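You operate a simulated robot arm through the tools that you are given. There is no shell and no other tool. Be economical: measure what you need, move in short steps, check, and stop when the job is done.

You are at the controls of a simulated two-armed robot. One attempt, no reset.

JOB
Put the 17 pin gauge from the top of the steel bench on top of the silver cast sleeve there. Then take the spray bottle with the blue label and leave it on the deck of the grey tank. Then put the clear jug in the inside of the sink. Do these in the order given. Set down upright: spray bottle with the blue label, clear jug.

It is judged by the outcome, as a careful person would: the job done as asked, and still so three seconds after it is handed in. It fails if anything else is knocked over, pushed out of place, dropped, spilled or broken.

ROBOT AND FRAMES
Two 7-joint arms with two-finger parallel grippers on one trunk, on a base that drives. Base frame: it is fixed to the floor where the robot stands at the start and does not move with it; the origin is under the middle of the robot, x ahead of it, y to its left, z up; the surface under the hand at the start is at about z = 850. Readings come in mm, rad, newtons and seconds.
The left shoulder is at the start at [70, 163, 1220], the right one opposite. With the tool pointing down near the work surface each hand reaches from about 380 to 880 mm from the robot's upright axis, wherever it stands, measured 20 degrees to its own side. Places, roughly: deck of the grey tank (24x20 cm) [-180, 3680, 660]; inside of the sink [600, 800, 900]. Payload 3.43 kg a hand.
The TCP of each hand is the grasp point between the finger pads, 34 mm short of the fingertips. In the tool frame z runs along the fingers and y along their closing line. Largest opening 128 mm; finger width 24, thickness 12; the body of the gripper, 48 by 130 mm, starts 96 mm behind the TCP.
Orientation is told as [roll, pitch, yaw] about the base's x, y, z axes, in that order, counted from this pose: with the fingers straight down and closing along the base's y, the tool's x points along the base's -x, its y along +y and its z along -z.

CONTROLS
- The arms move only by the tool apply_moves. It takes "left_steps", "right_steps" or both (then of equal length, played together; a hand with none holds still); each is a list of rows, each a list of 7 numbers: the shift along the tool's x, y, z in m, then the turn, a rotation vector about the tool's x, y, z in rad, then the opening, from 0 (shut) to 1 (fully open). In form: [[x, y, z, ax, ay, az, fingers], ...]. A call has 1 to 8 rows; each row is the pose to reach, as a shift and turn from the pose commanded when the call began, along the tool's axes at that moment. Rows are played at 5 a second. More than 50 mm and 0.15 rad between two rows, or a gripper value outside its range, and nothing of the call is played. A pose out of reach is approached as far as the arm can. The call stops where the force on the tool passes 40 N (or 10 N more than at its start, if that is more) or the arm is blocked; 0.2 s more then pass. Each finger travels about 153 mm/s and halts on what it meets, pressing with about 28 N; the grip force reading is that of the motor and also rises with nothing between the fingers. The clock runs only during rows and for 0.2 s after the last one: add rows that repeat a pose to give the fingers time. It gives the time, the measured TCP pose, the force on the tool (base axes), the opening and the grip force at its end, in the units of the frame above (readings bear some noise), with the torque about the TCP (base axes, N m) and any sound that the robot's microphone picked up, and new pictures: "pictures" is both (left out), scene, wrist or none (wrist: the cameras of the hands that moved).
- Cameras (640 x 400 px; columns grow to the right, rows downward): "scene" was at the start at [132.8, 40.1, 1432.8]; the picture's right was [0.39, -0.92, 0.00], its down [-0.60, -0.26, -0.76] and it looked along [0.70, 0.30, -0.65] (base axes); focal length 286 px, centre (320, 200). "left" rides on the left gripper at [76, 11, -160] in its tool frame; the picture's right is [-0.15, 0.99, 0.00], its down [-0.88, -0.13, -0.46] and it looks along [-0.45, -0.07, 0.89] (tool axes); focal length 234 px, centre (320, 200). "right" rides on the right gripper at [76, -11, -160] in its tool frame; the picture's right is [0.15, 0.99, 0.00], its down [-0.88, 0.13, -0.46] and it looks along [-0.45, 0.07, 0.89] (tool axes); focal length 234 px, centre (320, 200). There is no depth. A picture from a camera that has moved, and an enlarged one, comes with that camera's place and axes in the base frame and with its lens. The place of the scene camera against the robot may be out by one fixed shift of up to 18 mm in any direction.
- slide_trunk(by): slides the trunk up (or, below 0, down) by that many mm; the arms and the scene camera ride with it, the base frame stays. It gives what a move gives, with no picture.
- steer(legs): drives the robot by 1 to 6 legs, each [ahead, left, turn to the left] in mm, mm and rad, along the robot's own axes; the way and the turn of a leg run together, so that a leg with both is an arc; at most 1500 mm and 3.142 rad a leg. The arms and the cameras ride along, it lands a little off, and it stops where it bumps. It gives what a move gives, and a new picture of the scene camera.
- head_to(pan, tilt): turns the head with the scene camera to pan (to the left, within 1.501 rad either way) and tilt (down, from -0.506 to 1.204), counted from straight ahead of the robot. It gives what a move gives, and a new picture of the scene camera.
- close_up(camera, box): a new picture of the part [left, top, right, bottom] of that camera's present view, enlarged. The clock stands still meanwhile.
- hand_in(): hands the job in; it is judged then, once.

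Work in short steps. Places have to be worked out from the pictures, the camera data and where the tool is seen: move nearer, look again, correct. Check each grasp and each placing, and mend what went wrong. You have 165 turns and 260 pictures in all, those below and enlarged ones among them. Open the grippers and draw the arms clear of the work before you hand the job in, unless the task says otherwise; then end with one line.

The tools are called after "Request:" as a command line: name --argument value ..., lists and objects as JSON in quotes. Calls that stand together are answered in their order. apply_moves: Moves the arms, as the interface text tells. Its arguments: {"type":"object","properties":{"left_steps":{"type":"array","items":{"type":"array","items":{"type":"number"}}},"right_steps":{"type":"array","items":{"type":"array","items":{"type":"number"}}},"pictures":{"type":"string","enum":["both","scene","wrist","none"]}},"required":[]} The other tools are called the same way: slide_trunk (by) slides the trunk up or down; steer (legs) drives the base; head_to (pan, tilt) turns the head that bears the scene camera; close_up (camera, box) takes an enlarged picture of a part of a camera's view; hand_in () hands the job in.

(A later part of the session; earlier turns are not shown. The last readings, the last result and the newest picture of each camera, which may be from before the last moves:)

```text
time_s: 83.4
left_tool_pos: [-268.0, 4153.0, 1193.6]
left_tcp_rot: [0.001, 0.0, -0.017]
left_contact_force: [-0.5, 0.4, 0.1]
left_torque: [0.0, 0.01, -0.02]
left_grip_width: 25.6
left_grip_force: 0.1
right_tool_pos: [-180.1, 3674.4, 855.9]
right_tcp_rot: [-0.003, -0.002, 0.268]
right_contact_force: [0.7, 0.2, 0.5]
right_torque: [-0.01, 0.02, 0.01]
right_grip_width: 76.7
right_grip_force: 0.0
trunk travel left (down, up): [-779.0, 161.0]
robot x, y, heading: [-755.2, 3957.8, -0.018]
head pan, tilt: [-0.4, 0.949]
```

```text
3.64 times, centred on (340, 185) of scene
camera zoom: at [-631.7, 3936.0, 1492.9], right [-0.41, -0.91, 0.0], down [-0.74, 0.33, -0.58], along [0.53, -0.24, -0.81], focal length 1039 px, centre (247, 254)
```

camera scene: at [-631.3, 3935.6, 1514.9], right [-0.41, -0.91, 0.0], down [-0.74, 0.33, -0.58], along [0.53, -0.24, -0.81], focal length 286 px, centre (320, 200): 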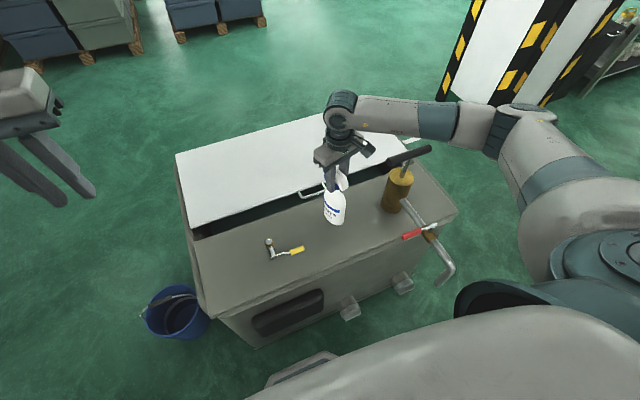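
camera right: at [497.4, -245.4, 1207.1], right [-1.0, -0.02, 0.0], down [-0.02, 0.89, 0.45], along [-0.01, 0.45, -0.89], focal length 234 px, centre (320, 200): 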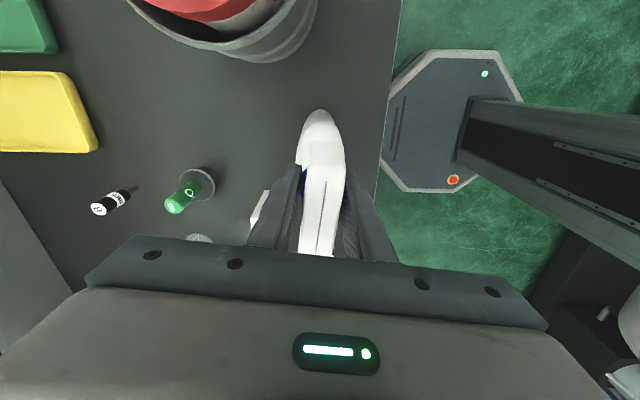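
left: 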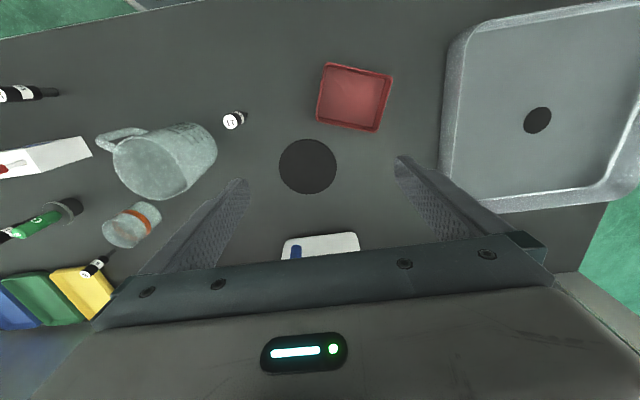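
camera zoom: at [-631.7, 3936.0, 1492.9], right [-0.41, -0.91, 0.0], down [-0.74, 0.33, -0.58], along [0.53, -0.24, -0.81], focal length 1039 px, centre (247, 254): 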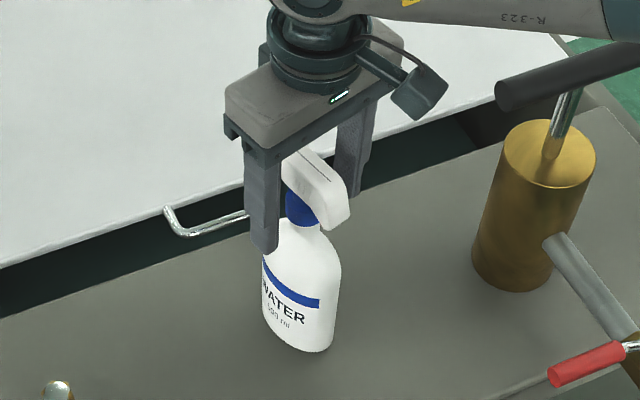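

The bottle stands on its own. I raise the hand straight up.

Request:
apply_moves --right_steps '[[0, 0, -0.03, 0, 0, 0, 0.7], [0, 0, -0.065, 0, 0, 0, 0.7], [0, 0, -0.11, 0, 0, 0, 0.7], [0, 0, -0.155, 0, 0, 0, 0.6], [0, 0, -0.2, 0, 0, 0, 0.5], [0, 0, -0.24, 0, 0, 0, 0.4]]' --pictures "scene"

Request:
slide_trunk --by 140

```text
time_s: 84.8
left_tool_pos: [-270.4, 4153.1, 1194.5]
left_tcp_rot: [-0.002, -0.001, -0.017]
left_contact_force: [0.0, 0.0, 0.3]
left_torque: [0.0, 0.0, 0.01]
left_grip_width: 25.8
left_grip_force: 0.1
right_tool_pos: [-180.8, 3674.7, 1097.4]
right_tcp_rot: [-0.004, 0.001, 0.268]
right_contact_force: [-0.2, -0.6, -0.3]
right_torque: [-0.03, -0.02, -0.04]
right_grip_width: 51.0
right_grip_force: 0.0
trunk travel left (down, up): [-779.0, 161.0]
robot x, y, heading: [-754.8, 3957.6, -0.02]
head pan, tilt: [-0.4, 0.949]
camera scene: at [-632.1, 3936.5, 1492.9], right [-0.41, -0.91, 0.0], down [-0.74, 0.33, -0.58], along [0.53, -0.24, -0.81], focal length 286 px, centre (320, 200)
```

scene: 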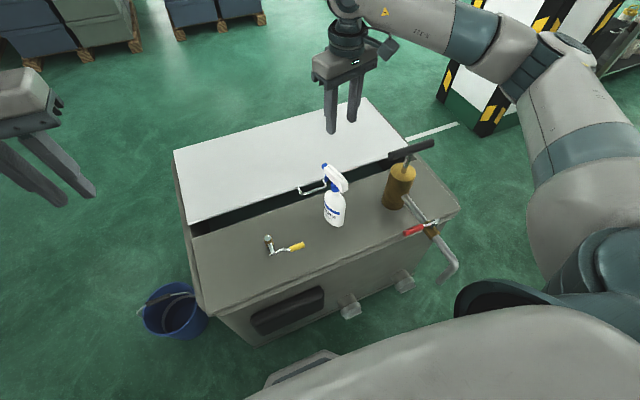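

```text
time_s: 86.4
left_tool_pos: [-269.0, 4152.3, 1334.3]
left_tcp_rot: [0.0, 0.0, -0.017]
left_contact_force: [0.1, 0.0, 0.3]
left_torque: [-0.01, 0.02, 0.01]
left_grip_width: 25.7
left_grip_force: 0.1
right_tool_pos: [-180.2, 3674.4, 1236.2]
right_tcp_rot: [-0.003, -0.002, 0.268]
right_contact_force: [0.4, -1.4, 0.4]
right_torque: [0.01, 0.03, 0.02]
right_grip_width: 51.2
right_grip_force: 0.0
trunk travel left (down, up): [-919.0, 21.0]
robot x, y, heading: [-755.5, 3963.8, -0.016]
head pan, tilt: [-0.4, 0.949]
```

Bottle is upright on the deck. I retract the right hand and drive back toward the bench, keeping clear of tank, shelf and pillar.

Request:
apply_moves --right_steps '[[0.032, 0.024, 0, 0, 0, 0.1, 0.5], [0.064, 0.049, 0, 0, 0, 0.2, 0.5], [0.097, 0.073, 0, 0, 0, 0.284, 0.5], [0.129, 0.098, 0, 0, 0, 0.284, 0.5], [0.129, 0.098, 0, 0, 0, 0.284, 0.5]]' --pictures "none"

Request:
steer --legs '[[0, -760, 0], [150, -330, 0], [450, 0, 0]]'

Request:
head_to --pan -1.3 --tilt 0.4

```text
time_s: 87.6
left_tool_pos: [-269.4, 4152.8, 1334.2]
left_tcp_rot: [0.001, -0.001, -0.017]
left_contact_force: [-0.3, 1.1, -0.4]
left_torque: [0.04, -0.02, 0.0]
left_grip_width: 25.6
left_grip_force: 0.0
right_tool_pos: [-330.5, 3734.0, 1236.3]
right_tcp_rot: [-0.003, -0.003, -0.016]
right_contact_force: [0.4, 0.0, 0.9]
right_torque: [0.0, 0.04, 0.01]
right_grip_width: 63.9
right_grip_force: 0.1
trunk travel left (down, up): [-919.0, 21.0]
robot x, y, heading: [-754.5, 3958.4, -0.021]
head pan, tilt: [-0.4, 0.949]
```

```text
time_s: 96.0
left_tool_pos: [324.0, 3077.2, 1334.8]
left_tcp_rot: [-0.001, -0.001, -0.004]
left_contact_force: [-0.5, 0.1, -0.4]
left_torque: [0.01, -0.01, -0.01]
left_grip_width: 25.4
left_grip_force: 0.1
right_tool_pos: [266.5, 2658.1, 1237.8]
right_tcp_rot: [-0.003, -0.003, -0.004]
right_contact_force: [0.4, -0.8, 0.9]
right_torque: [-0.03, 0.0, 0.01]
right_grip_width: 64.1
right_grip_force: 0.0
trunk travel left (down, up): [-919.0, 21.0]
robot x, y, heading: [-157.7, 2877.4, -0.006]
head pan, tilt: [-0.4, 0.949]
camera scene: at [-36.5, 2856.9, 1633.1], right [-0.39, -0.92, 0.0], down [-0.75, 0.32, -0.58], along [0.54, -0.23, -0.81], focal length 286 px, centre (320, 200)
```

scene: 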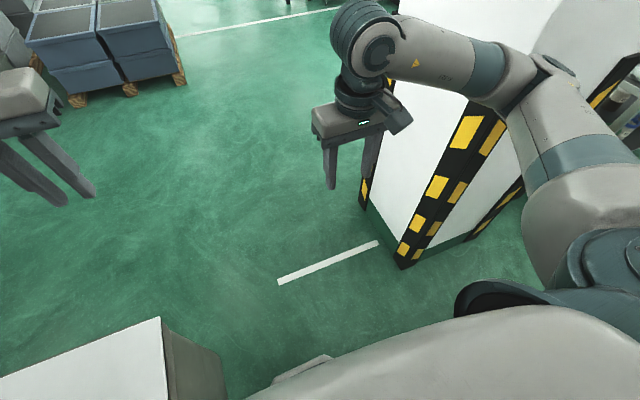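

```text
time_s: 97.2
left_tool_pos: [323.6, 3078.2, 1334.3]
left_tcp_rot: [0.001, -0.001, -0.006]
left_contact_force: [-0.3, -0.1, -0.2]
left_torque: [0.03, 0.02, -0.01]
left_grip_width: 25.7
left_grip_force: 0.0
right_tool_pos: [268.4, 2659.0, 1236.2]
right_tcp_rot: [-0.004, 0.0, -0.003]
right_contact_force: [-0.6, 0.8, 0.0]
right_torque: [0.0, 0.0, 0.01]
right_grip_width: 64.1
right_grip_force: 0.0
trunk travel left (down, up): [-919.0, 21.0]
robot x, y, heading: [-155.7, 2881.0, -0.005]
head pan, tilt: [-1.3, 0.4]
camera scene: at [-77.4, 2796.1, 1679.5], right [-0.96, -0.26, 0.0], down [-0.1, 0.38, -0.92], along [0.24, -0.89, -0.39], focal length 286 px, centre (320, 200)
```

scene: 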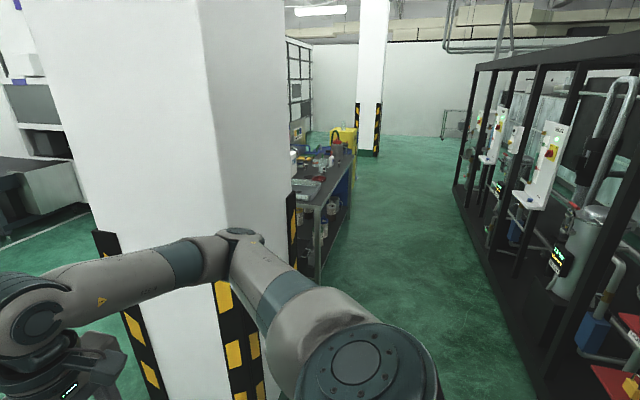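

Pillar's near face is at x≈393. I shift back 100 mm while strafing right, returning to the bench at y≈330.

Request:
steer --legs '[[-100, -450, 0], [0, -1000, 0], [0, -1100, 0]]'

Request:
head_to --pan 0.1 --tilt 0.6

```text
time_s: 109.8
left_tool_pos: [209.9, 561.4, 1333.6]
left_tcp_rot: [-0.001, -0.001, -0.024]
left_contact_force: [-0.4, 1.2, -0.3]
left_torque: [0.02, -0.01, 0.02]
left_grip_width: 25.7
left_grip_force: 0.1
right_tool_pos: [146.4, 142.4, 1235.9]
right_tcp_rot: [-0.003, -0.004, -0.02]
right_contact_force: [-0.3, 0.1, -0.7]
right_torque: [-0.02, 0.01, -0.01]
right_grip_width: 64.2
right_grip_force: 0.0
trunk travel left (down, up): [-919.0, 21.0]
robot x, y, heading: [-274.8, 375.7, -0.021]
head pan, tilt: [-1.3, 0.4]
camera scene: at [-196.9, 286.7, 1679.6], right [-0.97, -0.24, 0.0], down [-0.1, 0.38, -0.92], along [0.23, -0.89, -0.39], focal length 286 px, centre (320, 200)
```

scene: 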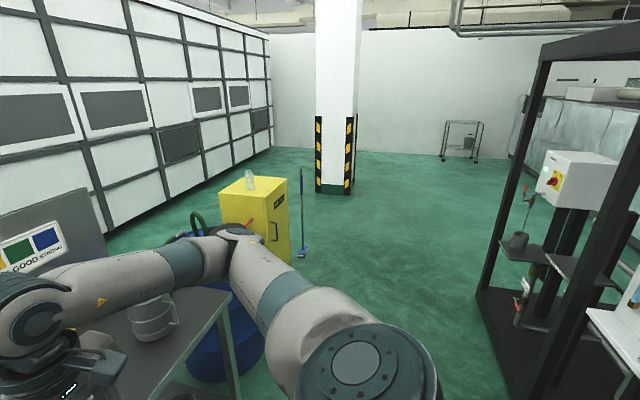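

```text
time_s: 111.3
left_tool_pos: [210.4, 560.4, 1333.8]
left_tcp_rot: [-0.001, 0.001, -0.023]
left_contact_force: [0.2, -0.3, -0.3]
left_torque: [-0.02, -0.02, -0.01]
left_grip_width: 25.3
left_grip_force: 0.0
right_tool_pos: [145.0, 142.9, 1235.7]
right_tcp_rot: [-0.002, -0.001, -0.021]
right_contact_force: [1.0, -0.2, 0.1]
right_torque: [0.01, 0.0, 0.02]
right_grip_width: 64.0
right_grip_force: 0.1
trunk travel left (down, up): [-919.0, 21.0]
robot x, y, heading: [-273.8, 370.5, -0.024]
head pan, tilt: [0.099, 0.6]
camera scene: at [-131.5, 382.2, 1661.3], right [0.08, -1.0, 0.0], down [-0.56, -0.04, -0.82], along [0.82, 0.06, -0.57], focal length 286 px, centre (320, 200)
```

scene: 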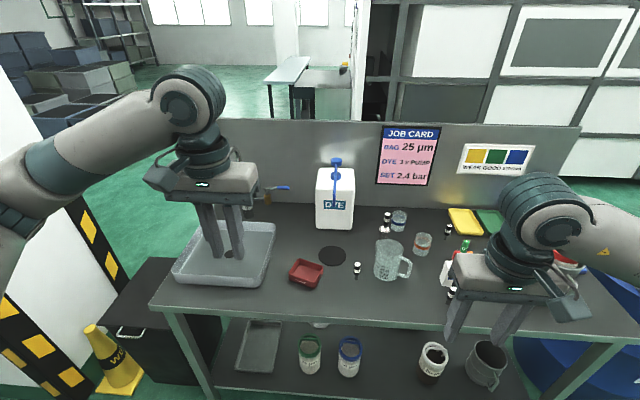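

I drive forward to the bench and look at the jug closely.

Request:
steer --legs '[[265, 0, 0.02]]'

Request:
head_to --pan -0.1 --tilt 0.85

Request:
close_up --camera "scene" --box '[230, 130, 430, 290]'

```text
time_s: 113.2
left_tool_pos: [475.3, 565.0, 1335.5]
left_tcp_rot: [0.001, -0.002, -0.007]
left_contact_force: [-0.5, -1.0, 0.5]
left_torque: [0.02, -0.01, 0.01]
left_grip_width: 25.7
left_grip_force: 0.0
right_tool_pos: [417.9, 144.6, 1236.3]
right_tcp_rot: [-0.003, -0.005, -0.005]
right_contact_force: [-0.1, 0.5, 0.5]
right_torque: [0.02, -0.03, 0.0]
right_grip_width: 64.0
right_grip_force: 0.0
trunk travel left (down, up): [-919.0, 21.0]
robot x, y, heading: [-4.1, 365.9, -0.008]
head pan, tilt: [0.099, 0.6]
camera scene: at [135.7, 380.6, 1661.6], right [0.09, -1.0, 0.0], down [-0.56, -0.05, -0.83], along [0.82, 0.08, -0.56], focal length 286 px, centre (320, 200)
```

scene: 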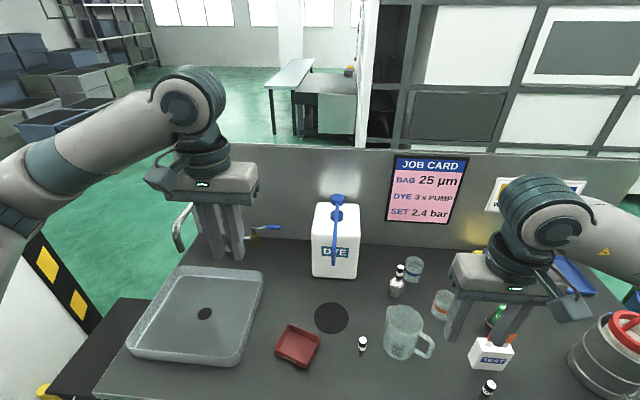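

```text
time_s: 114.0
left_tool_pos: [478.4, 563.9, 1334.3]
left_tcp_rot: [0.0, 0.002, -0.006]
left_contact_force: [0.1, -0.1, -0.2]
left_torque: [-0.01, 0.0, 0.03]
left_grip_width: 25.5
left_grip_force: 0.1
right_tool_pos: [418.9, 144.5, 1235.6]
right_tcp_rot: [-0.003, -0.002, -0.004]
right_contact_force: [0.2, -0.2, -0.6]
right_torque: [0.0, 0.01, -0.02]
right_grip_width: 64.2
right_grip_force: 0.1
trunk travel left (down, up): [-919.0, 21.0]
robot x, y, heading: [-6.1, 363.0, -0.007]
head pan, tilt: [-0.099, 0.85]
camera scene: at [129.1, 364.2, 1640.4], right [-0.11, -0.99, 0.0], down [-0.75, 0.08, -0.66], along [0.66, -0.07, -0.75], focal length 286 px, centre (320, 200)
```

scene: 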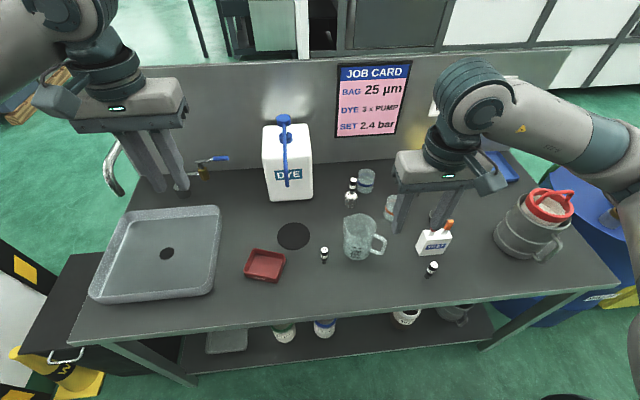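

```text
2.50 times, centred on (330, 210) of scene
camera zoom: at [129.1, 364.2, 1640.4], right [-0.11, -0.99, 0.0], down [-0.75, 0.08, -0.66], along [0.66, -0.07, -0.75], focal length 714 px, centre (295, 175)
```

zoom: 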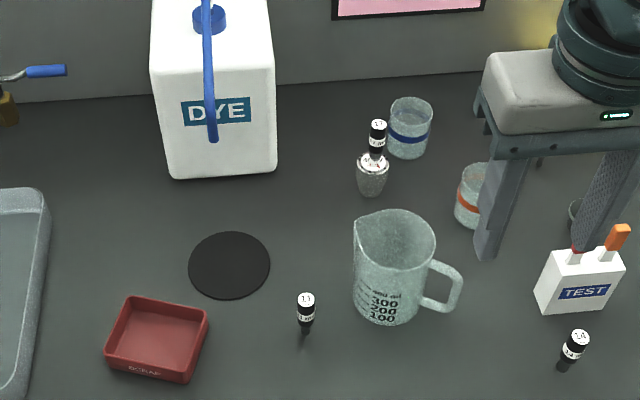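

Jug at ≈(599, 192), rim z≈984, handle toward -y/-x. I'll grip its walls from above with the fingers at yaw ≈0.87 (away from handle). Lower the trunk, then move over it.

Request:
slide_trunk --by -140

Request:
apply_moves --right_steps '[[-0.03, 0.008, 0, 0, 0, -0.145, 0.8], [-0.06, 0.016, 0, 0, 0, -0.29, 1], [-0.09, 0.024, 0, 0, 0, -0.435, 1], [-0.12, 0.032, 0, 0, 0, -0.58, 1], [-0.15, 0.04, 0, 0, 0, -0.725, 1], [-0.18, 0.048, 0, 0, 0, -0.87, 1], [-0.18, 0.048, 0, 0, 0, -0.87, 1]]'

Request:
close_up --camera "right" --box '[200, 60, 440, 240]'

```text
time_s: 115.6
left_tool_pos: [476.7, 565.6, 1194.4]
left_tcp_rot: [0.001, -0.001, -0.008]
left_contact_force: [-0.2, 0.1, -0.6]
left_torque: [0.0, 0.0, -0.03]
left_grip_width: 25.5
left_grip_force: 0.0
right_tool_pos: [420.3, 145.4, 1095.8]
right_tcp_rot: [-0.004, -0.001, -0.005]
right_contact_force: [-0.7, -0.1, -0.1]
right_torque: [0.0, -0.02, 0.03]
right_grip_width: 64.0
right_grip_force: 0.0
trunk travel left (down, up): [-779.0, 161.0]
robot x, y, heading: [-5.2, 364.4, -0.008]
head pan, tilt: [-0.099, 0.85]
```

```text
time_s: 117.2
left_tool_pos: [475.5, 563.9, 1194.1]
left_tcp_rot: [0.001, 0.0, -0.009]
left_contact_force: [0.0, 0.1, 0.8]
left_torque: [0.02, -0.03, 0.02]
left_grip_width: 25.8
left_grip_force: 0.0
right_tool_pos: [597.3, 192.3, 1094.5]
right_tcp_rot: [-0.002, 0.0, 0.868]
right_contact_force: [0.4, -0.8, 0.2]
right_torque: [0.02, 0.01, -0.03]
right_grip_width: 128.1
right_grip_force: 0.0
trunk travel left (down, up): [-779.0, 161.0]
robot x, y, heading: [-8.1, 365.0, -0.008]
head pan, tilt: [-0.099, 0.85]
camera scene: at [127.6, 363.8, 1500.5], right [-0.11, -0.99, 0.0], down [-0.75, 0.08, -0.66], along [0.66, -0.07, -0.75], focal length 286 px, centre (320, 200)
camera right: at [557.8, 128.4, 1254.8], right [-0.85, 0.53, 0.0], down [0.47, 0.76, 0.46], along [0.24, 0.38, -0.89], focal length 234 px, centre (320, 200)
```

scene: 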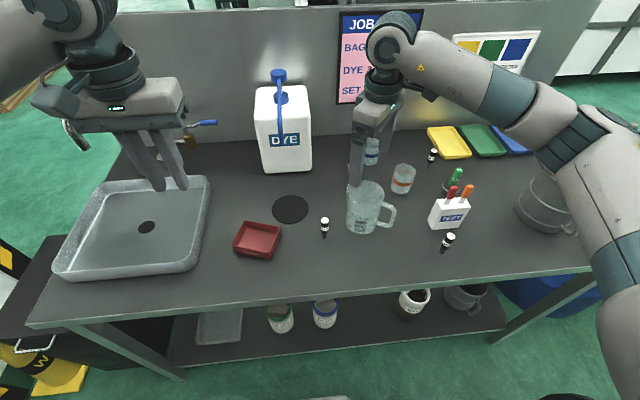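
right: 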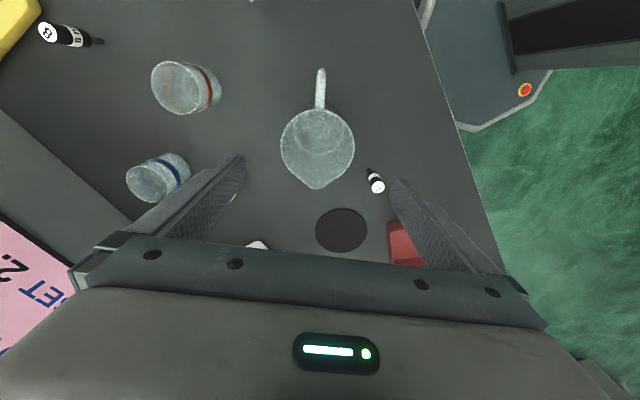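

```text
2.22 times, centred on (320, 150) of right
camera zoom: at [557.8, 128.4, 1254.8], right [-0.85, 0.53, 0.0], down [0.47, 0.76, 0.46], along [0.24, 0.38, -0.89], focal length 520 px, centre (320, 311)
```

zoom: 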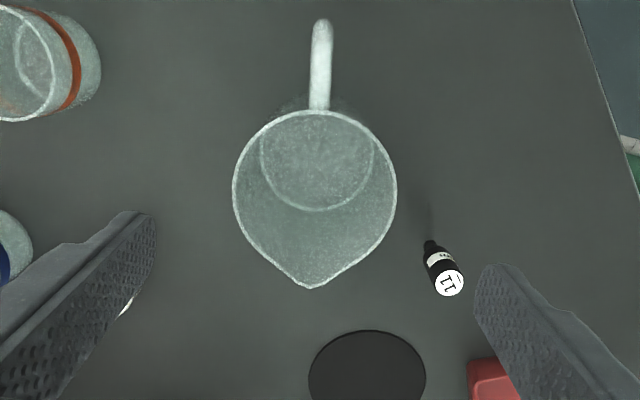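

Fingers will close across the jug, clear of handle and spout (dia ≈87 mm). I correct by ~5 mm and descend to z≈922.

Request:
apply_moves --right_steps '[[0.005, -0.0025, 0.03, 0, 0, 0, 1], [0.005, -0.0025, 0.07, 0, 0, 0, 1], [0.005, -0.0025, 0.11, 0, 0, 0, 1], [0.005, -0.0025, 0.145, 0, 0, 0, 1], [0.005, -0.0025, 0.172, 0, 0, 0, 1], [0.005, -0.0025, 0.172, 0, 0, 0, 1]]'

Request:
close_up --camera "scene" --box '[300, 110, 440, 250]'

```text
time_s: 118.6
left_tool_pos: [475.4, 565.4, 1195.2]
left_tcp_rot: [0.001, 0.0, -0.009]
left_contact_force: [0.1, 0.0, 0.8]
left_torque: [0.02, -0.02, 0.01]
left_grip_width: 25.5
left_grip_force: 0.0
right_tool_pos: [598.4, 187.0, 924.4]
right_tcp_rot: [-0.005, 0.001, 0.865]
right_contact_force: [-1.0, 0.9, 0.1]
right_torque: [0.0, 0.03, -0.03]
right_grip_width: 128.1
right_grip_force: 0.0
trunk travel left (down, up): [-779.0, 161.0]
robot x, y, heading: [-6.3, 365.2, -0.01]
head pan, tilt: [-0.099, 0.85]
camera scene: at [127.7, 364.3, 1500.4], right [-0.11, -0.99, 0.0], down [-0.75, 0.08, -0.66], along [0.66, -0.07, -0.75], focal length 286 px, centre (320, 200)
camera right: at [557.9, 123.2, 1084.2], right [-0.85, 0.53, 0.0], down [0.47, 0.76, 0.45], along [0.24, 0.38, -0.89], focal length 234 px, centre (320, 200)
```

scene: 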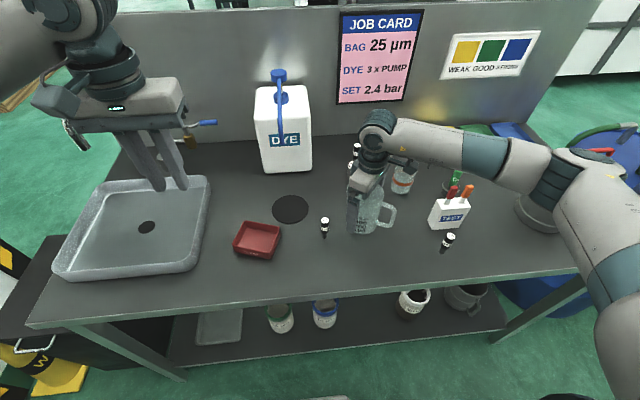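
right: 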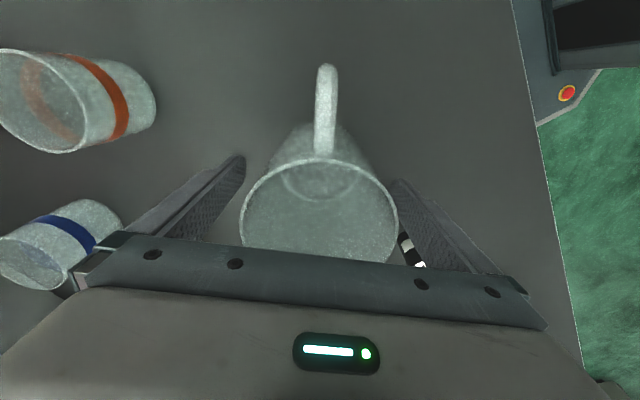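

```text
2.86 times, centred on (370, 180) of scene
camera zoom: at [127.7, 364.3, 1500.4], right [-0.11, -0.99, 0.0], down [-0.75, 0.08, -0.66], along [0.66, -0.07, -0.75], focal length 816 px, centre (177, 257)
```

zoom: 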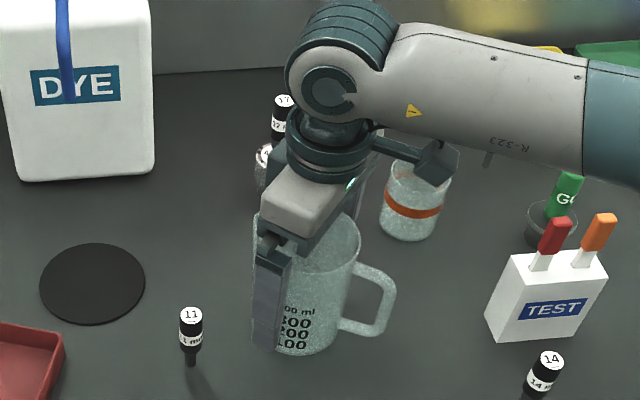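

Fingers straddle the jug. I close gently.

Request:
apply_moves --right_steps '[[0, 0, 0, 0, 0, 0, 0.85], [0, 0, 0, 0, 0, 0, 0.75], [0, 0, 0, 0, 0, 0, 0.68], [0, 0, 0, 0, 0, 0, 0.6], [0, 0, 0, 0, 0, 0, 0.5], [0, 0, 0, 0, 0, 0, 0.5]]' --pictures "wrist"

```text
time_s: 120.0
left_tool_pos: [477.0, 566.0, 1193.6]
left_tcp_rot: [0.0, 0.0, -0.008]
left_contact_force: [0.4, 0.6, -0.1]
left_torque: [0.01, 0.0, 0.0]
left_grip_width: 25.5
left_grip_force: 0.0
right_tool_pos: [598.2, 186.7, 924.4]
right_tcp_rot: [-0.003, 0.0, 0.865]
right_contact_force: [-0.7, -0.2, 0.9]
right_torque: [0.05, 0.04, 0.01]
right_grip_width: 87.0
right_grip_force: 27.8
trunk travel left (down, up): [-779.0, 161.0]
robot x, y, heading: [-3.6, 364.9, -0.008]
head pan, tilt: [-0.099, 0.85]
camera right: at [558.0, 123.3, 1084.4], right [-0.85, 0.53, 0.0], down [0.47, 0.76, 0.45], along [0.24, 0.38, -0.89], focal length 234 px, centre (320, 200)
```

right: 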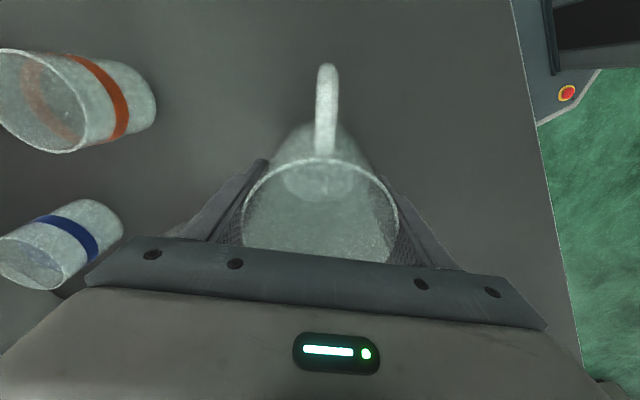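

Gripped at 87 mm. I lift the jug straight up.

Request:
apply_moves --right_steps '[[0, 0, -0.015, 0, 0, 0, 0.4], [0, 0, -0.05, 0, 0, 0, 0.4], [0, 0, -0.09, 0, 0, 0, 0.4], [0, 0, -0.13, 0, 0, 0, 0.4], [0, 0, -0.17, 0, 0, 0, 0.4], [0, 0, -0.19, 0, 0, 0, 0.4], [0, 0, -0.19, 0, 0, 0, 0.4]]'

```text
time_s: 121.6
left_tool_pos: [477.2, 564.8, 1194.4]
left_tcp_rot: [0.0, 0.0, -0.007]
left_contact_force: [-0.3, -0.5, -0.6]
left_torque: [0.01, -0.01, -0.02]
left_grip_width: 25.7
left_grip_force: 0.0
right_tool_pos: [600.0, 187.3, 1115.9]
right_tcp_rot: [-0.005, 0.0, 0.865]
right_contact_force: [0.4, 0.2, -1.6]
right_torque: [-0.01, -0.02, -0.01]
right_grip_width: 87.2
right_grip_force: 27.7
trunk travel left (down, up): [-779.0, 161.0]
robot x, y, heading: [-5.0, 364.7, -0.01]
head pan, tilt: [-0.099, 0.85]
camera scene: at [128.2, 364.0, 1500.4], right [-0.11, -0.99, 0.0], down [-0.75, 0.08, -0.66], along [0.66, -0.07, -0.75], focal length 286 px, centre (320, 200)
camera right: at [558.6, 124.0, 1274.9], right [-0.85, 0.53, 0.0], down [0.47, 0.76, 0.45], along [0.24, 0.38, -0.89], focal length 234 px, centre (320, 200)
```

scene: 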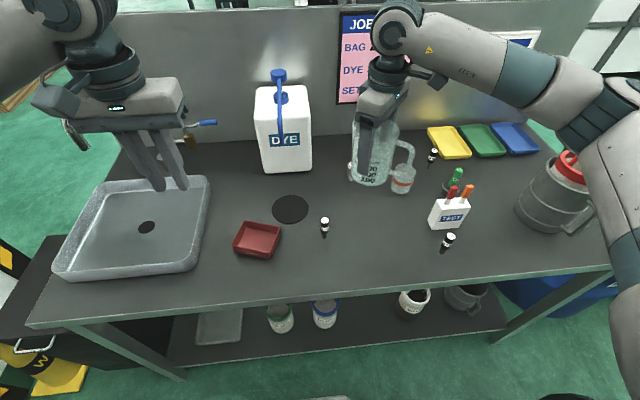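
right: 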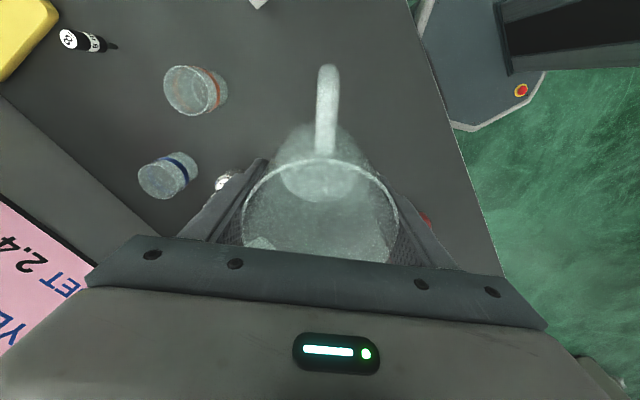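

Held securely. I strafe the base left 605 mm so the jug comes over the sink.

Request:
steer --legs '[[-10, 605, 0.01]]'

Request:
head_to --pan -0.15 --tilt 0.9

```text
time_s: 124.9
left_tool_pos: [466.6, 1155.2, 1194.4]
left_tcp_rot: [-0.002, 0.0, 0.001]
left_contact_force: [-0.6, 0.5, -0.2]
left_torque: [-0.01, 0.02, -0.01]
left_grip_width: 25.6
left_grip_force: 0.1
right_tool_pos: [590.0, 771.0, 1114.4]
right_tcp_rot: [-0.008, 0.014, 0.859]
right_contact_force: [-5.0, -5.5, -1.8]
right_torque: [0.11, -0.07, -0.18]
right_grip_width: 85.3
right_grip_force: 27.9
trunk travel left (down, up): [-779.0, 161.0]
robot x, y, heading: [-13.1, 958.0, 0.005]
head pan, tilt: [-0.099, 0.85]
stopped in leg 1: the force on the tool passed its limit at 45 N (the readings are from after the stop); the commanded pose is now the measured one
camera scene: at [118.5, 951.9, 1500.4], right [-0.1, -0.99, 0.0], down [-0.75, 0.08, -0.66], along [0.66, -0.07, -0.75], focal length 286 px, centre (320, 200)
```

scene: 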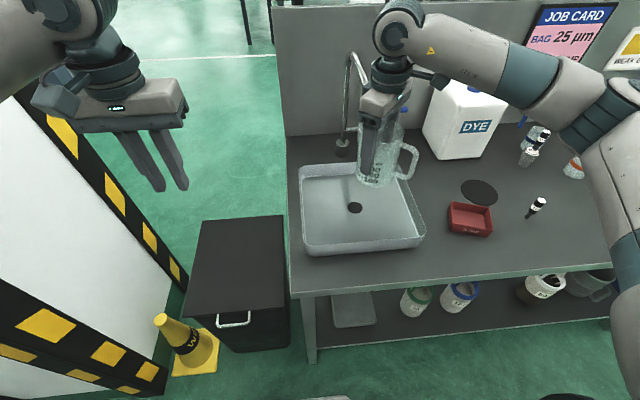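

```text
time_s: 125.5
left_tool_pos: [466.0, 1154.4, 1194.8]
left_tcp_rot: [0.0, 0.0, -0.001]
left_contact_force: [-0.1, 0.3, -0.3]
left_torque: [0.01, 0.05, 0.0]
left_grip_width: 25.5
left_grip_force: 0.0
right_tool_pos: [590.9, 771.8, 1114.4]
right_tcp_rot: [-0.007, 0.012, 0.86]
right_contact_force: [-7.2, -4.7, -1.5]
right_torque: [0.1, -0.11, -0.05]
right_grip_width: 85.2
right_grip_force: 28.6
trunk travel left (down, up): [-779.0, 161.0]
robot x, y, heading: [-12.0, 952.2, -0.002]
head pan, tilt: [-0.15, 0.901]
camera scene: at [114.9, 947.6, 1496.6], right [-0.15, -0.99, 0.0], down [-0.77, 0.12, -0.62], along [0.61, -0.09, -0.78], focal length 286 px, centre (320, 200)
```

scene: 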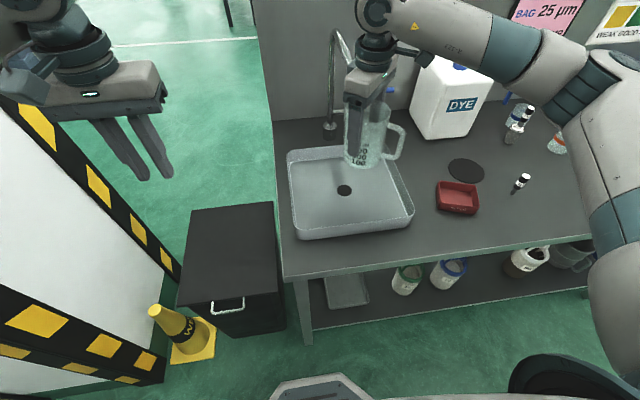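

The hand/jug touched the swan-neck tap. I inspect before backing off.

Request:
close_up --camera "scene" --box '[280, 0, 440, 190]'

Request:
close_up --camera "right" --box '[0, 0, 640, 400]'

Request:
close_up --camera "left" --box '[0, 0, 640, 400]'

```text
2.11 times, centred on (360, 95) of scene
camera zoom: at [114.9, 947.6, 1496.6], right [-0.15, -0.99, 0.0], down [-0.77, 0.12, -0.62], along [0.61, -0.09, -0.78], focal length 602 px, centre (236, 421)
```

zoom: 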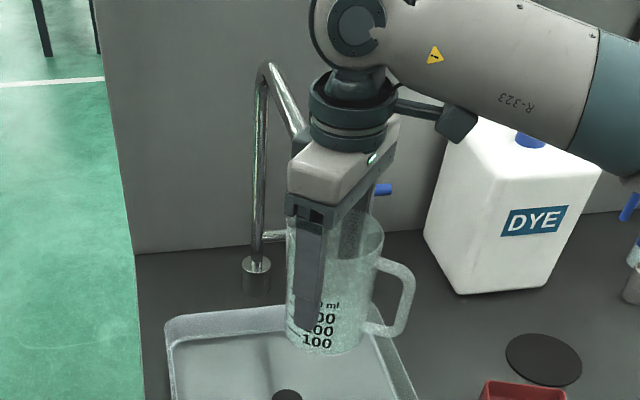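

```text
1.00 times, centred on (320, 200) of right (not enlarged: the box is as wide or as high as the picture)
camera zoom: at [550.3, 709.9, 1274.7], right [-0.84, 0.53, -0.01], down [0.48, 0.76, 0.44], along [0.24, 0.37, -0.9], focal length 234 px, centre (320, 200)
```

zoom: 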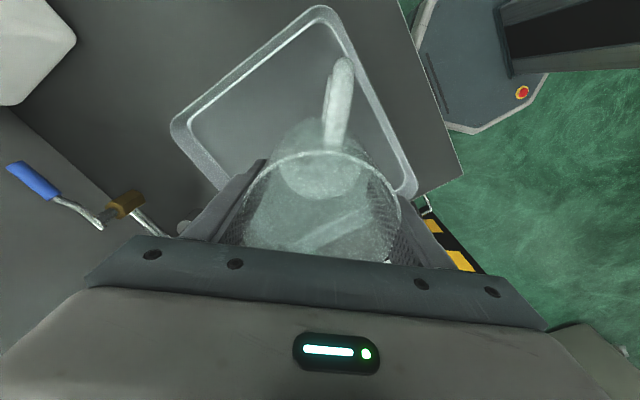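

```text
1.00 times, centred on (320, 200) of left (not enlarged: the box is as wide or as high as the picture)
camera zoom: at [390.5, 1165.9, 1353.8], right [0.15, 0.99, 0.0], down [0.88, -0.13, 0.46], along [0.45, -0.07, -0.89], focal length 234 px, centre (320, 200)
```

zoom: 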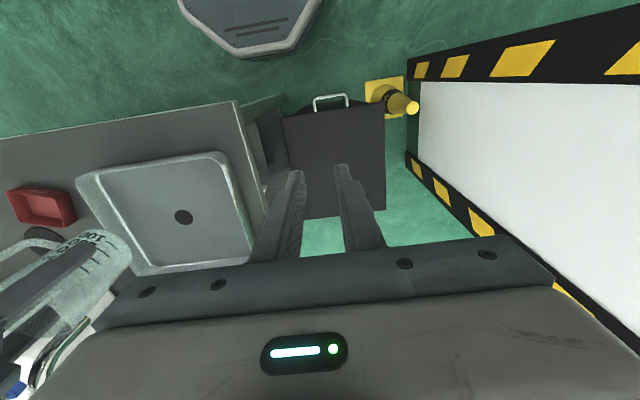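

The jug touches the tap spout at its far side (forces push -x,-y). I back the hand away toward -y/-x.

Request:
apply_moves --right_steps '[[0.015, -0.007, 0, 0, 0, 0, 0.4], [0.035, -0.016, 0, 0, 0, 0, 0.4], [0.055, -0.025, 0, 0, 0, 0, 0.4], [0.066, -0.03, 0, 0, 0, 0, 0.4], [0.066, -0.03, 0, 0, 0, 0, 0.4]]'

Request:
close_up --camera "scene" --box '[280, 0, 440, 190]'

```text
time_s: 126.7
left_tool_pos: [465.9, 1155.1, 1194.2]
left_tcp_rot: [-0.001, -0.001, 0.001]
left_contact_force: [-0.5, -1.3, -0.4]
left_torque: [0.0, 0.02, 0.05]
left_grip_width: 25.9
left_grip_force: 0.0
right_tool_pos: [571.6, 702.3, 1114.4]
right_tcp_rot: [-0.007, 0.011, 0.862]
right_contact_force: [-0.2, 0.1, -0.9]
right_torque: [-0.02, 0.0, 0.02]
right_grip_width: 85.1
right_grip_force: 28.4
trunk travel left (down, up): [-779.0, 161.0]
robot x, y, heading: [-11.0, 952.3, 0.002]
head pan, tilt: [-0.15, 0.901]
camera scene: at [116.2, 948.7, 1496.5], right [-0.15, -0.99, 0.0], down [-0.78, 0.12, -0.62], along [0.61, -0.09, -0.78], focal length 286 px, centre (320, 200)
camera right: at [531.2, 641.5, 1275.1], right [-0.84, 0.53, -0.01], down [0.48, 0.76, 0.44], along [0.24, 0.37, -0.9], focal length 234 px, centre (320, 200)
```

scene: 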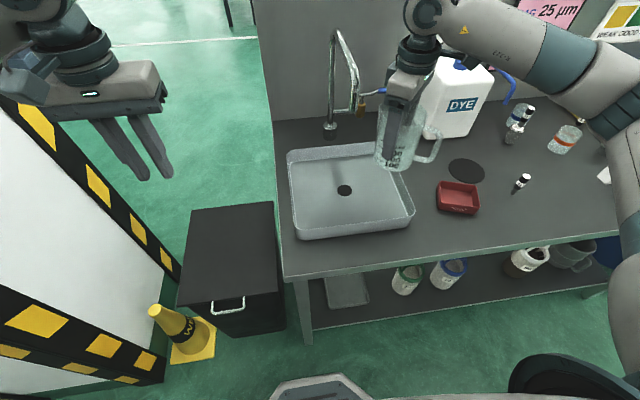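
right: 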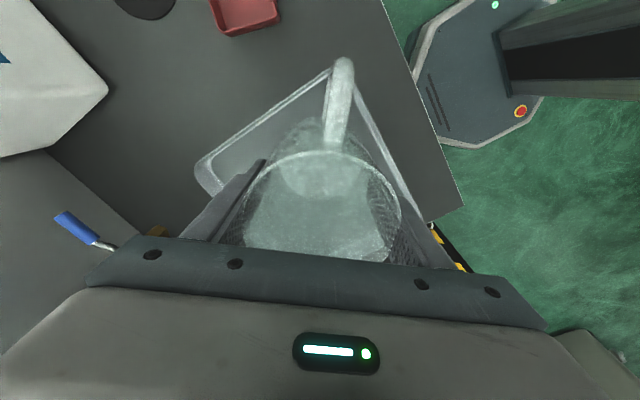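

```text
2.11 times, centred on (360, 95) of scene
camera zoom: at [116.2, 948.7, 1496.5], right [-0.15, -0.99, 0.0], down [-0.78, 0.12, -0.62], along [0.61, -0.09, -0.78], focal length 602 px, centre (236, 421)
```

zoom: 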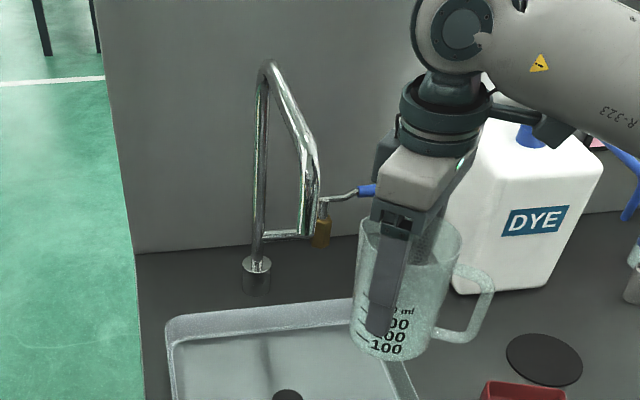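

Spout tip triangulates to (647, 787, 1130), directly above the drain, so it wasn't displaced. I'll set the jug in the near-right part of the sink at about (572, 712); descend partway first.

Request:
apply_moves --right_steps '[[-0.008, 0.0065, 0.03, 0, 0, 0, 0.4], [-0.008, 0.0065, 0.06, 0, 0, 0, 0.4], [-0.008, 0.0065, 0.09, 0, 0, 0, 0.4], [-0.008, 0.0065, 0.11, 0, 0, 0, 0.4], [-0.008, 0.0065, 0.11, 0, 0, 0, 0.4]]'

Request:
close_up --camera "scene" --box '[270, 80, 450, 250]'

Request:
close_up --camera "left" --box '[0, 130, 280, 310]'

```text
time_s: 127.9
left_tool_pos: [467.4, 1155.3, 1193.0]
left_tcp_rot: [-0.001, 0.0, 0.002]
left_contact_force: [0.1, -0.5, -0.2]
left_torque: [0.0, 0.02, -0.01]
left_grip_width: 25.7
left_grip_force: 0.1
right_tool_pos: [571.7, 712.7, 1005.6]
right_tcp_rot: [-0.009, 0.012, 0.862]
right_contact_force: [-0.1, 0.3, -1.2]
right_torque: [0.0, 0.01, -0.04]
right_grip_width: 85.2
right_grip_force: 28.3
trunk travel left (down, up): [-779.0, 161.0]
robot x, y, heading: [-16.5, 953.8, 0.003]
head pan, tilt: [-0.15, 0.901]
camera scene: at [115.9, 948.5, 1496.5], right [-0.15, -0.99, 0.0], down [-0.77, 0.12, -0.62], along [0.61, -0.09, -0.78], focal length 286 px, centre (320, 200)
camera right: at [530.7, 651.0, 1164.8], right [-0.85, 0.53, -0.01], down [0.48, 0.76, 0.44], along [0.24, 0.37, -0.9], focal length 234 px, centre (320, 200)
```

scene: 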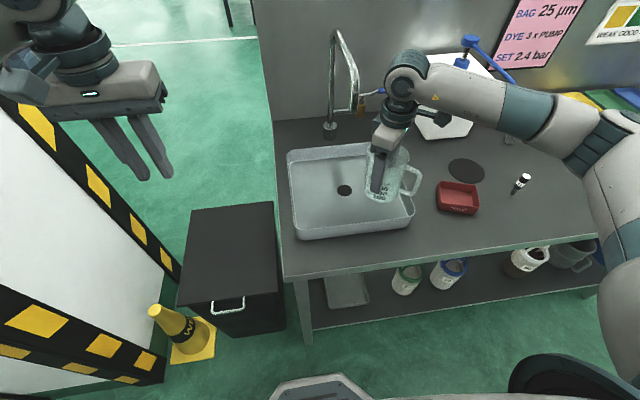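
right: 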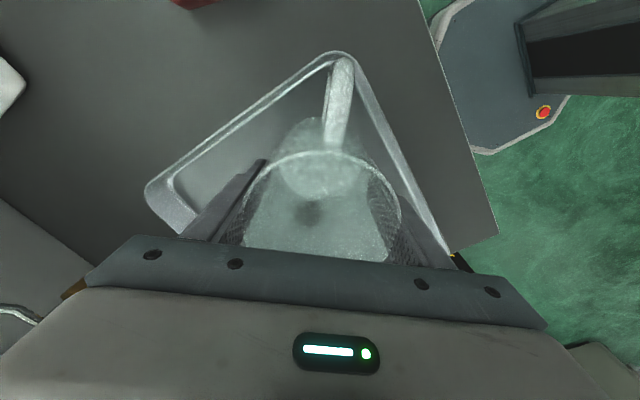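

```text
2.35 times, centred on (360, 165) of scene
camera zoom: at [115.9, 948.5, 1496.5], right [-0.15, -0.99, 0.0], down [-0.77, 0.12, -0.62], along [0.61, -0.09, -0.78], focal length 672 px, centre (226, 282)
```

zoom: 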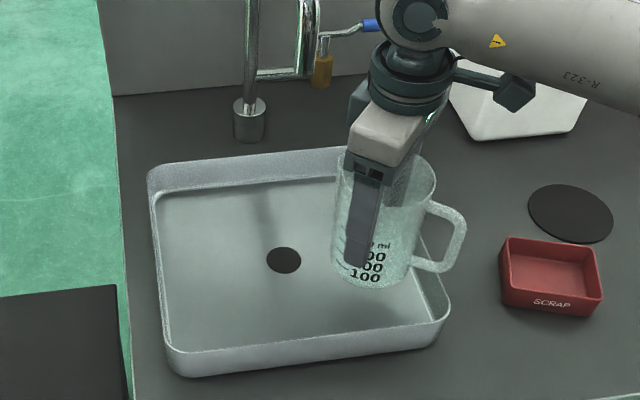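

```text
2.22 times, centred on (140, 220) of left
camera zoom: at [391.4, 1166.7, 1353.4], right [0.15, 0.99, 0.0], down [0.88, -0.13, 0.46], along [0.45, -0.07, -0.89], focal length 520 px, centre (720, 156)
```

zoom: 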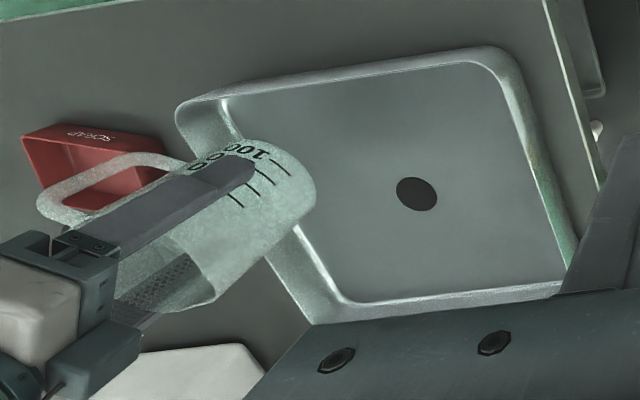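

The handle (pointing -x/-y) would hit the sink corner here, so I shift to (590, 722): handle end then falls inside the floor (x≥505, y≥640) while staying clear of the spout.

Request:
apply_moves --right_steps '[[-0.01, -0.004, 0, 0, 0, 0, 0.4], [-0.019, -0.008, 0, 0, 0, 0, 0.4], [-0.019, -0.008, 0.02, 0, 0, 0, 0.4], [-0.019, -0.008, 0.035, 0, 0, 0, 0.4], [-0.019, -0.008, 0.035, 0, 0, 0, 0.4]]' --pictures "wrist"

Request:
close_up --camera "scene" --box '[270, 60, 450, 250]'

Request:
close_up --camera "left" --box '[0, 130, 280, 310]'

```text
time_s: 129.1
left_tool_pos: [467.4, 1155.5, 1194.4]
left_tcp_rot: [-0.003, 0.001, -0.001]
left_contact_force: [0.1, 0.0, 0.3]
left_torque: [0.0, -0.02, 0.02]
left_grip_width: 25.6
left_grip_force: 0.0
right_tool_pos: [590.8, 721.4, 969.0]
right_tcp_rot: [-0.007, 0.011, 0.858]
right_contact_force: [0.6, 0.6, -1.5]
right_torque: [0.03, 0.02, 0.03]
right_grip_width: 85.2
right_grip_force: 28.0
trunk travel left (down, up): [-779.0, 161.0]
robot x, y, heading: [-16.4, 955.5, 0.003]
head pan, tilt: [-0.15, 0.901]
camera right: at [549.2, 659.4, 1129.9], right [-0.84, 0.53, -0.01], down [0.48, 0.76, 0.44], along [0.24, 0.37, -0.9], focal length 234 px, centre (320, 200)
```

right: 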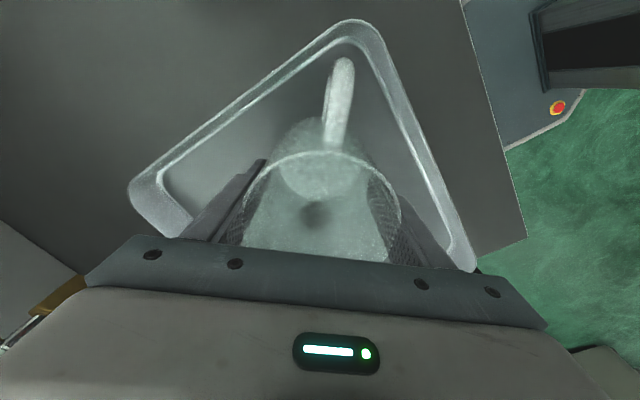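

```text
2.11 times, centred on (360, 155) of scene
camera zoom: at [116.1, 948.7, 1496.5], right [-0.15, -0.99, 0.0], down [-0.78, 0.12, -0.62], along [0.61, -0.09, -0.78], focal length 602 px, centre (236, 295)
```

zoom: 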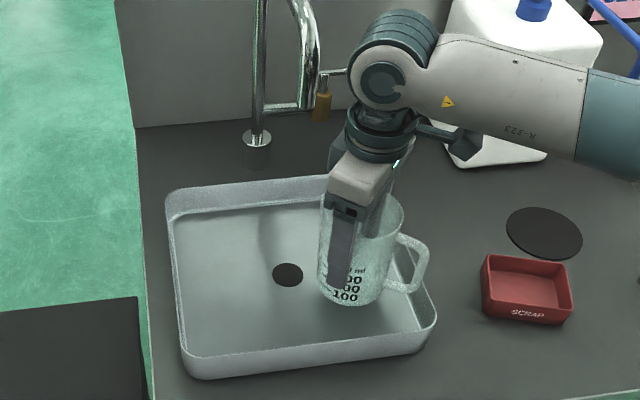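

```text
2.22 times, centred on (140, 220) of left
camera zoom: at [391.5, 1166.9, 1353.4], right [0.15, 0.99, 0.0], down [0.88, -0.13, 0.46], along [0.45, -0.07, -0.89], focal length 520 px, centre (720, 156)
```

zoom: 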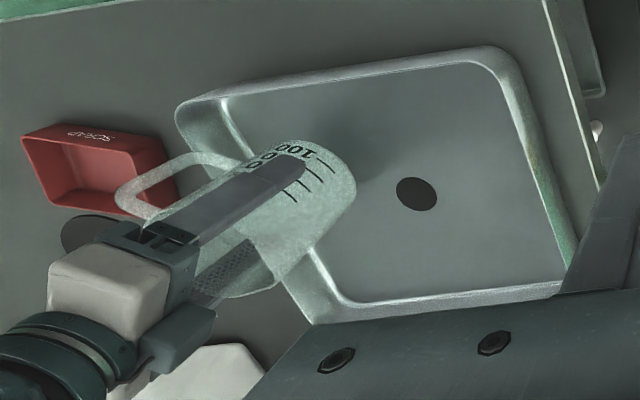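

Handle clears the corner by ~20 mm. I lower further with a 4 mm inward shift.

Request:
apply_moves --right_steps '[[-0.004, 0, 0.006, 0, 0, 0, 0.4], [-0.004, 0, 0.012, 0, 0, 0, 0.4], [-0.004, 0, 0.018, 0, 0, 0, 0.4], [-0.004, 0, 0.018, 0, 0, 0, 0.4]]' --pictures "none"

Request:
close_up --camera "left" --box '[0, 130, 280, 310]'

```text
time_s: 130.1
left_tool_pos: [468.2, 1154.8, 1194.8]
left_tcp_rot: [-0.003, -0.001, 0.001]
left_contact_force: [0.5, -0.2, -0.4]
left_torque: [0.02, 0.03, -0.02]
left_grip_width: 25.6
left_grip_force: 0.1
right_tool_pos: [592.4, 724.3, 951.8]
right_tcp_rot: [-0.008, 0.011, 0.858]
right_contact_force: [0.2, 0.3, -1.5]
right_torque: [0.02, 0.02, 0.0]
right_grip_width: 85.4
right_grip_force: 28.0
trunk travel left (down, up): [-779.0, 161.0]
robot x, y, heading: [-10.7, 950.9, 0.003]
head pan, tilt: [-0.15, 0.901]
```

```text
2.22 times, centred on (140, 220) of left
camera zoom: at [391.7, 1166.8, 1353.3], right [0.15, 0.99, 0.0], down [0.88, -0.13, 0.46], along [0.45, -0.07, -0.89], focal length 520 px, centre (720, 156)
```

zoom: 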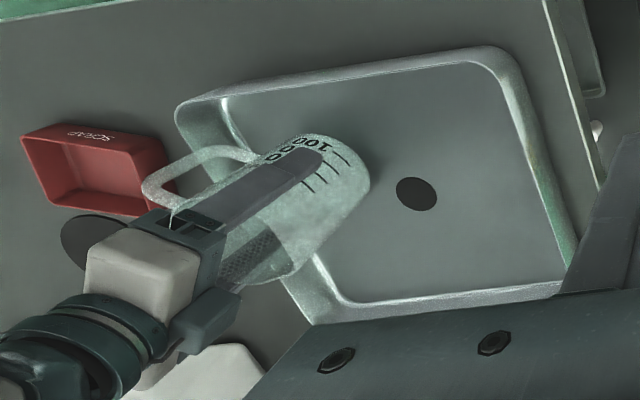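

No contact yet (base ≈878). I keep lowering in 2–3 mm steps.

Request:
apply_moves --right_steps '[[0, 0, 0.003, 0, 0, 0, 0.4], [0, 0, 0.006, 0, 0, 0, 0.4], [0, 0, 0.009, 0, 0, 0, 0.4], [0, 0, 0.009, 0, 0, 0, 0.4]]' --pictures "none"

Request:
apply_moves --right_steps '[[0, 0, 0.002, 0, 0, 0, 0.4], [0, 0, 0.004, 0, 0, 0, 0.4], [0, 0, 0.004, 0, 0, 0, 0.4]]' --pictures "none"

Request:
close_up --camera "left" --box '[0, 130, 280, 310]'

```text
time_s: 131.1
left_tool_pos: [466.2, 1153.7, 1194.0]
left_tcp_rot: [-0.001, 0.002, 0.0]
left_contact_force: [-0.4, 0.0, 0.0]
left_torque: [0.01, 0.01, -0.02]
left_grip_width: 26.0
left_grip_force: 0.1
right_tool_pos: [592.0, 722.7, 942.6]
right_tcp_rot: [-0.007, 0.013, 0.86]
right_contact_force: [-0.2, 1.1, -0.6]
right_torque: [0.03, -0.01, -0.01]
right_grip_width: 85.3
right_grip_force: 28.0
trunk travel left (down, up): [-779.0, 161.0]
robot x, y, heading: [-18.2, 951.1, 0.002]
head pan, tilt: [-0.15, 0.901]
```

```text
time_s: 131.9
left_tool_pos: [467.2, 1155.3, 1193.6]
left_tcp_rot: [0.001, 0.0, 0.0]
left_contact_force: [0.4, 0.5, 0.6]
left_torque: [0.01, -0.01, 0.01]
left_grip_width: 25.8
left_grip_force: 0.2
right_tool_pos: [592.4, 722.9, 938.2]
right_tcp_rot: [-0.008, 0.013, 0.859]
right_contact_force: [0.1, -0.4, -1.4]
right_torque: [0.01, -0.01, 0.01]
right_grip_width: 85.2
right_grip_force: 27.9
trunk travel left (down, up): [-779.0, 161.0]
robot x, y, heading: [-11.5, 953.5, -0.002]
head pan, tilt: [-0.15, 0.901]
```

```text
2.22 times, centred on (140, 220) of left
camera zoom: at [391.6, 1166.7, 1353.3], right [0.15, 0.99, 0.0], down [0.88, -0.13, 0.46], along [0.45, -0.07, -0.89], focal length 520 px, centre (720, 156)
```

zoom: 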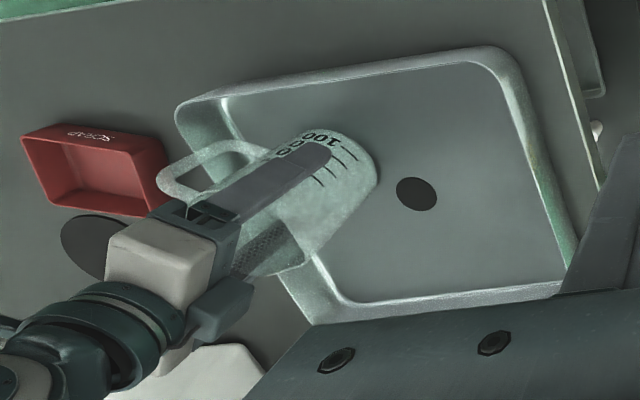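

Base ≈864; a few more mm.

Request:
apply_moves --right_steps '[[0, 0, 0.002, 0, 0, 0, 0.4], [0, 0, 0.004, 0, 0, 0, 0.4], [0, 0, 0.004, 0, 0, 0, 0.4]]' --pictures "none"

```text
time_s: 132.7
left_tool_pos: [466.9, 1154.7, 1194.6]
left_tcp_rot: [0.001, 0.001, 0.0]
left_contact_force: [0.6, 0.0, 0.0]
left_torque: [0.05, -0.02, 0.0]
left_grip_width: 25.9
left_grip_force: 0.0
right_tool_pos: [591.7, 723.1, 935.6]
right_tcp_rot: [-0.008, 0.011, 0.858]
right_contact_force: [0.0, 0.4, -1.3]
right_torque: [-0.02, -0.03, 0.0]
right_grip_width: 85.5
right_grip_force: 28.0
trunk travel left (down, up): [-779.0, 161.0]
robot x, y, heading: [-10.6, 950.2, -0.002]
head pan, tilt: [-0.15, 0.901]
```

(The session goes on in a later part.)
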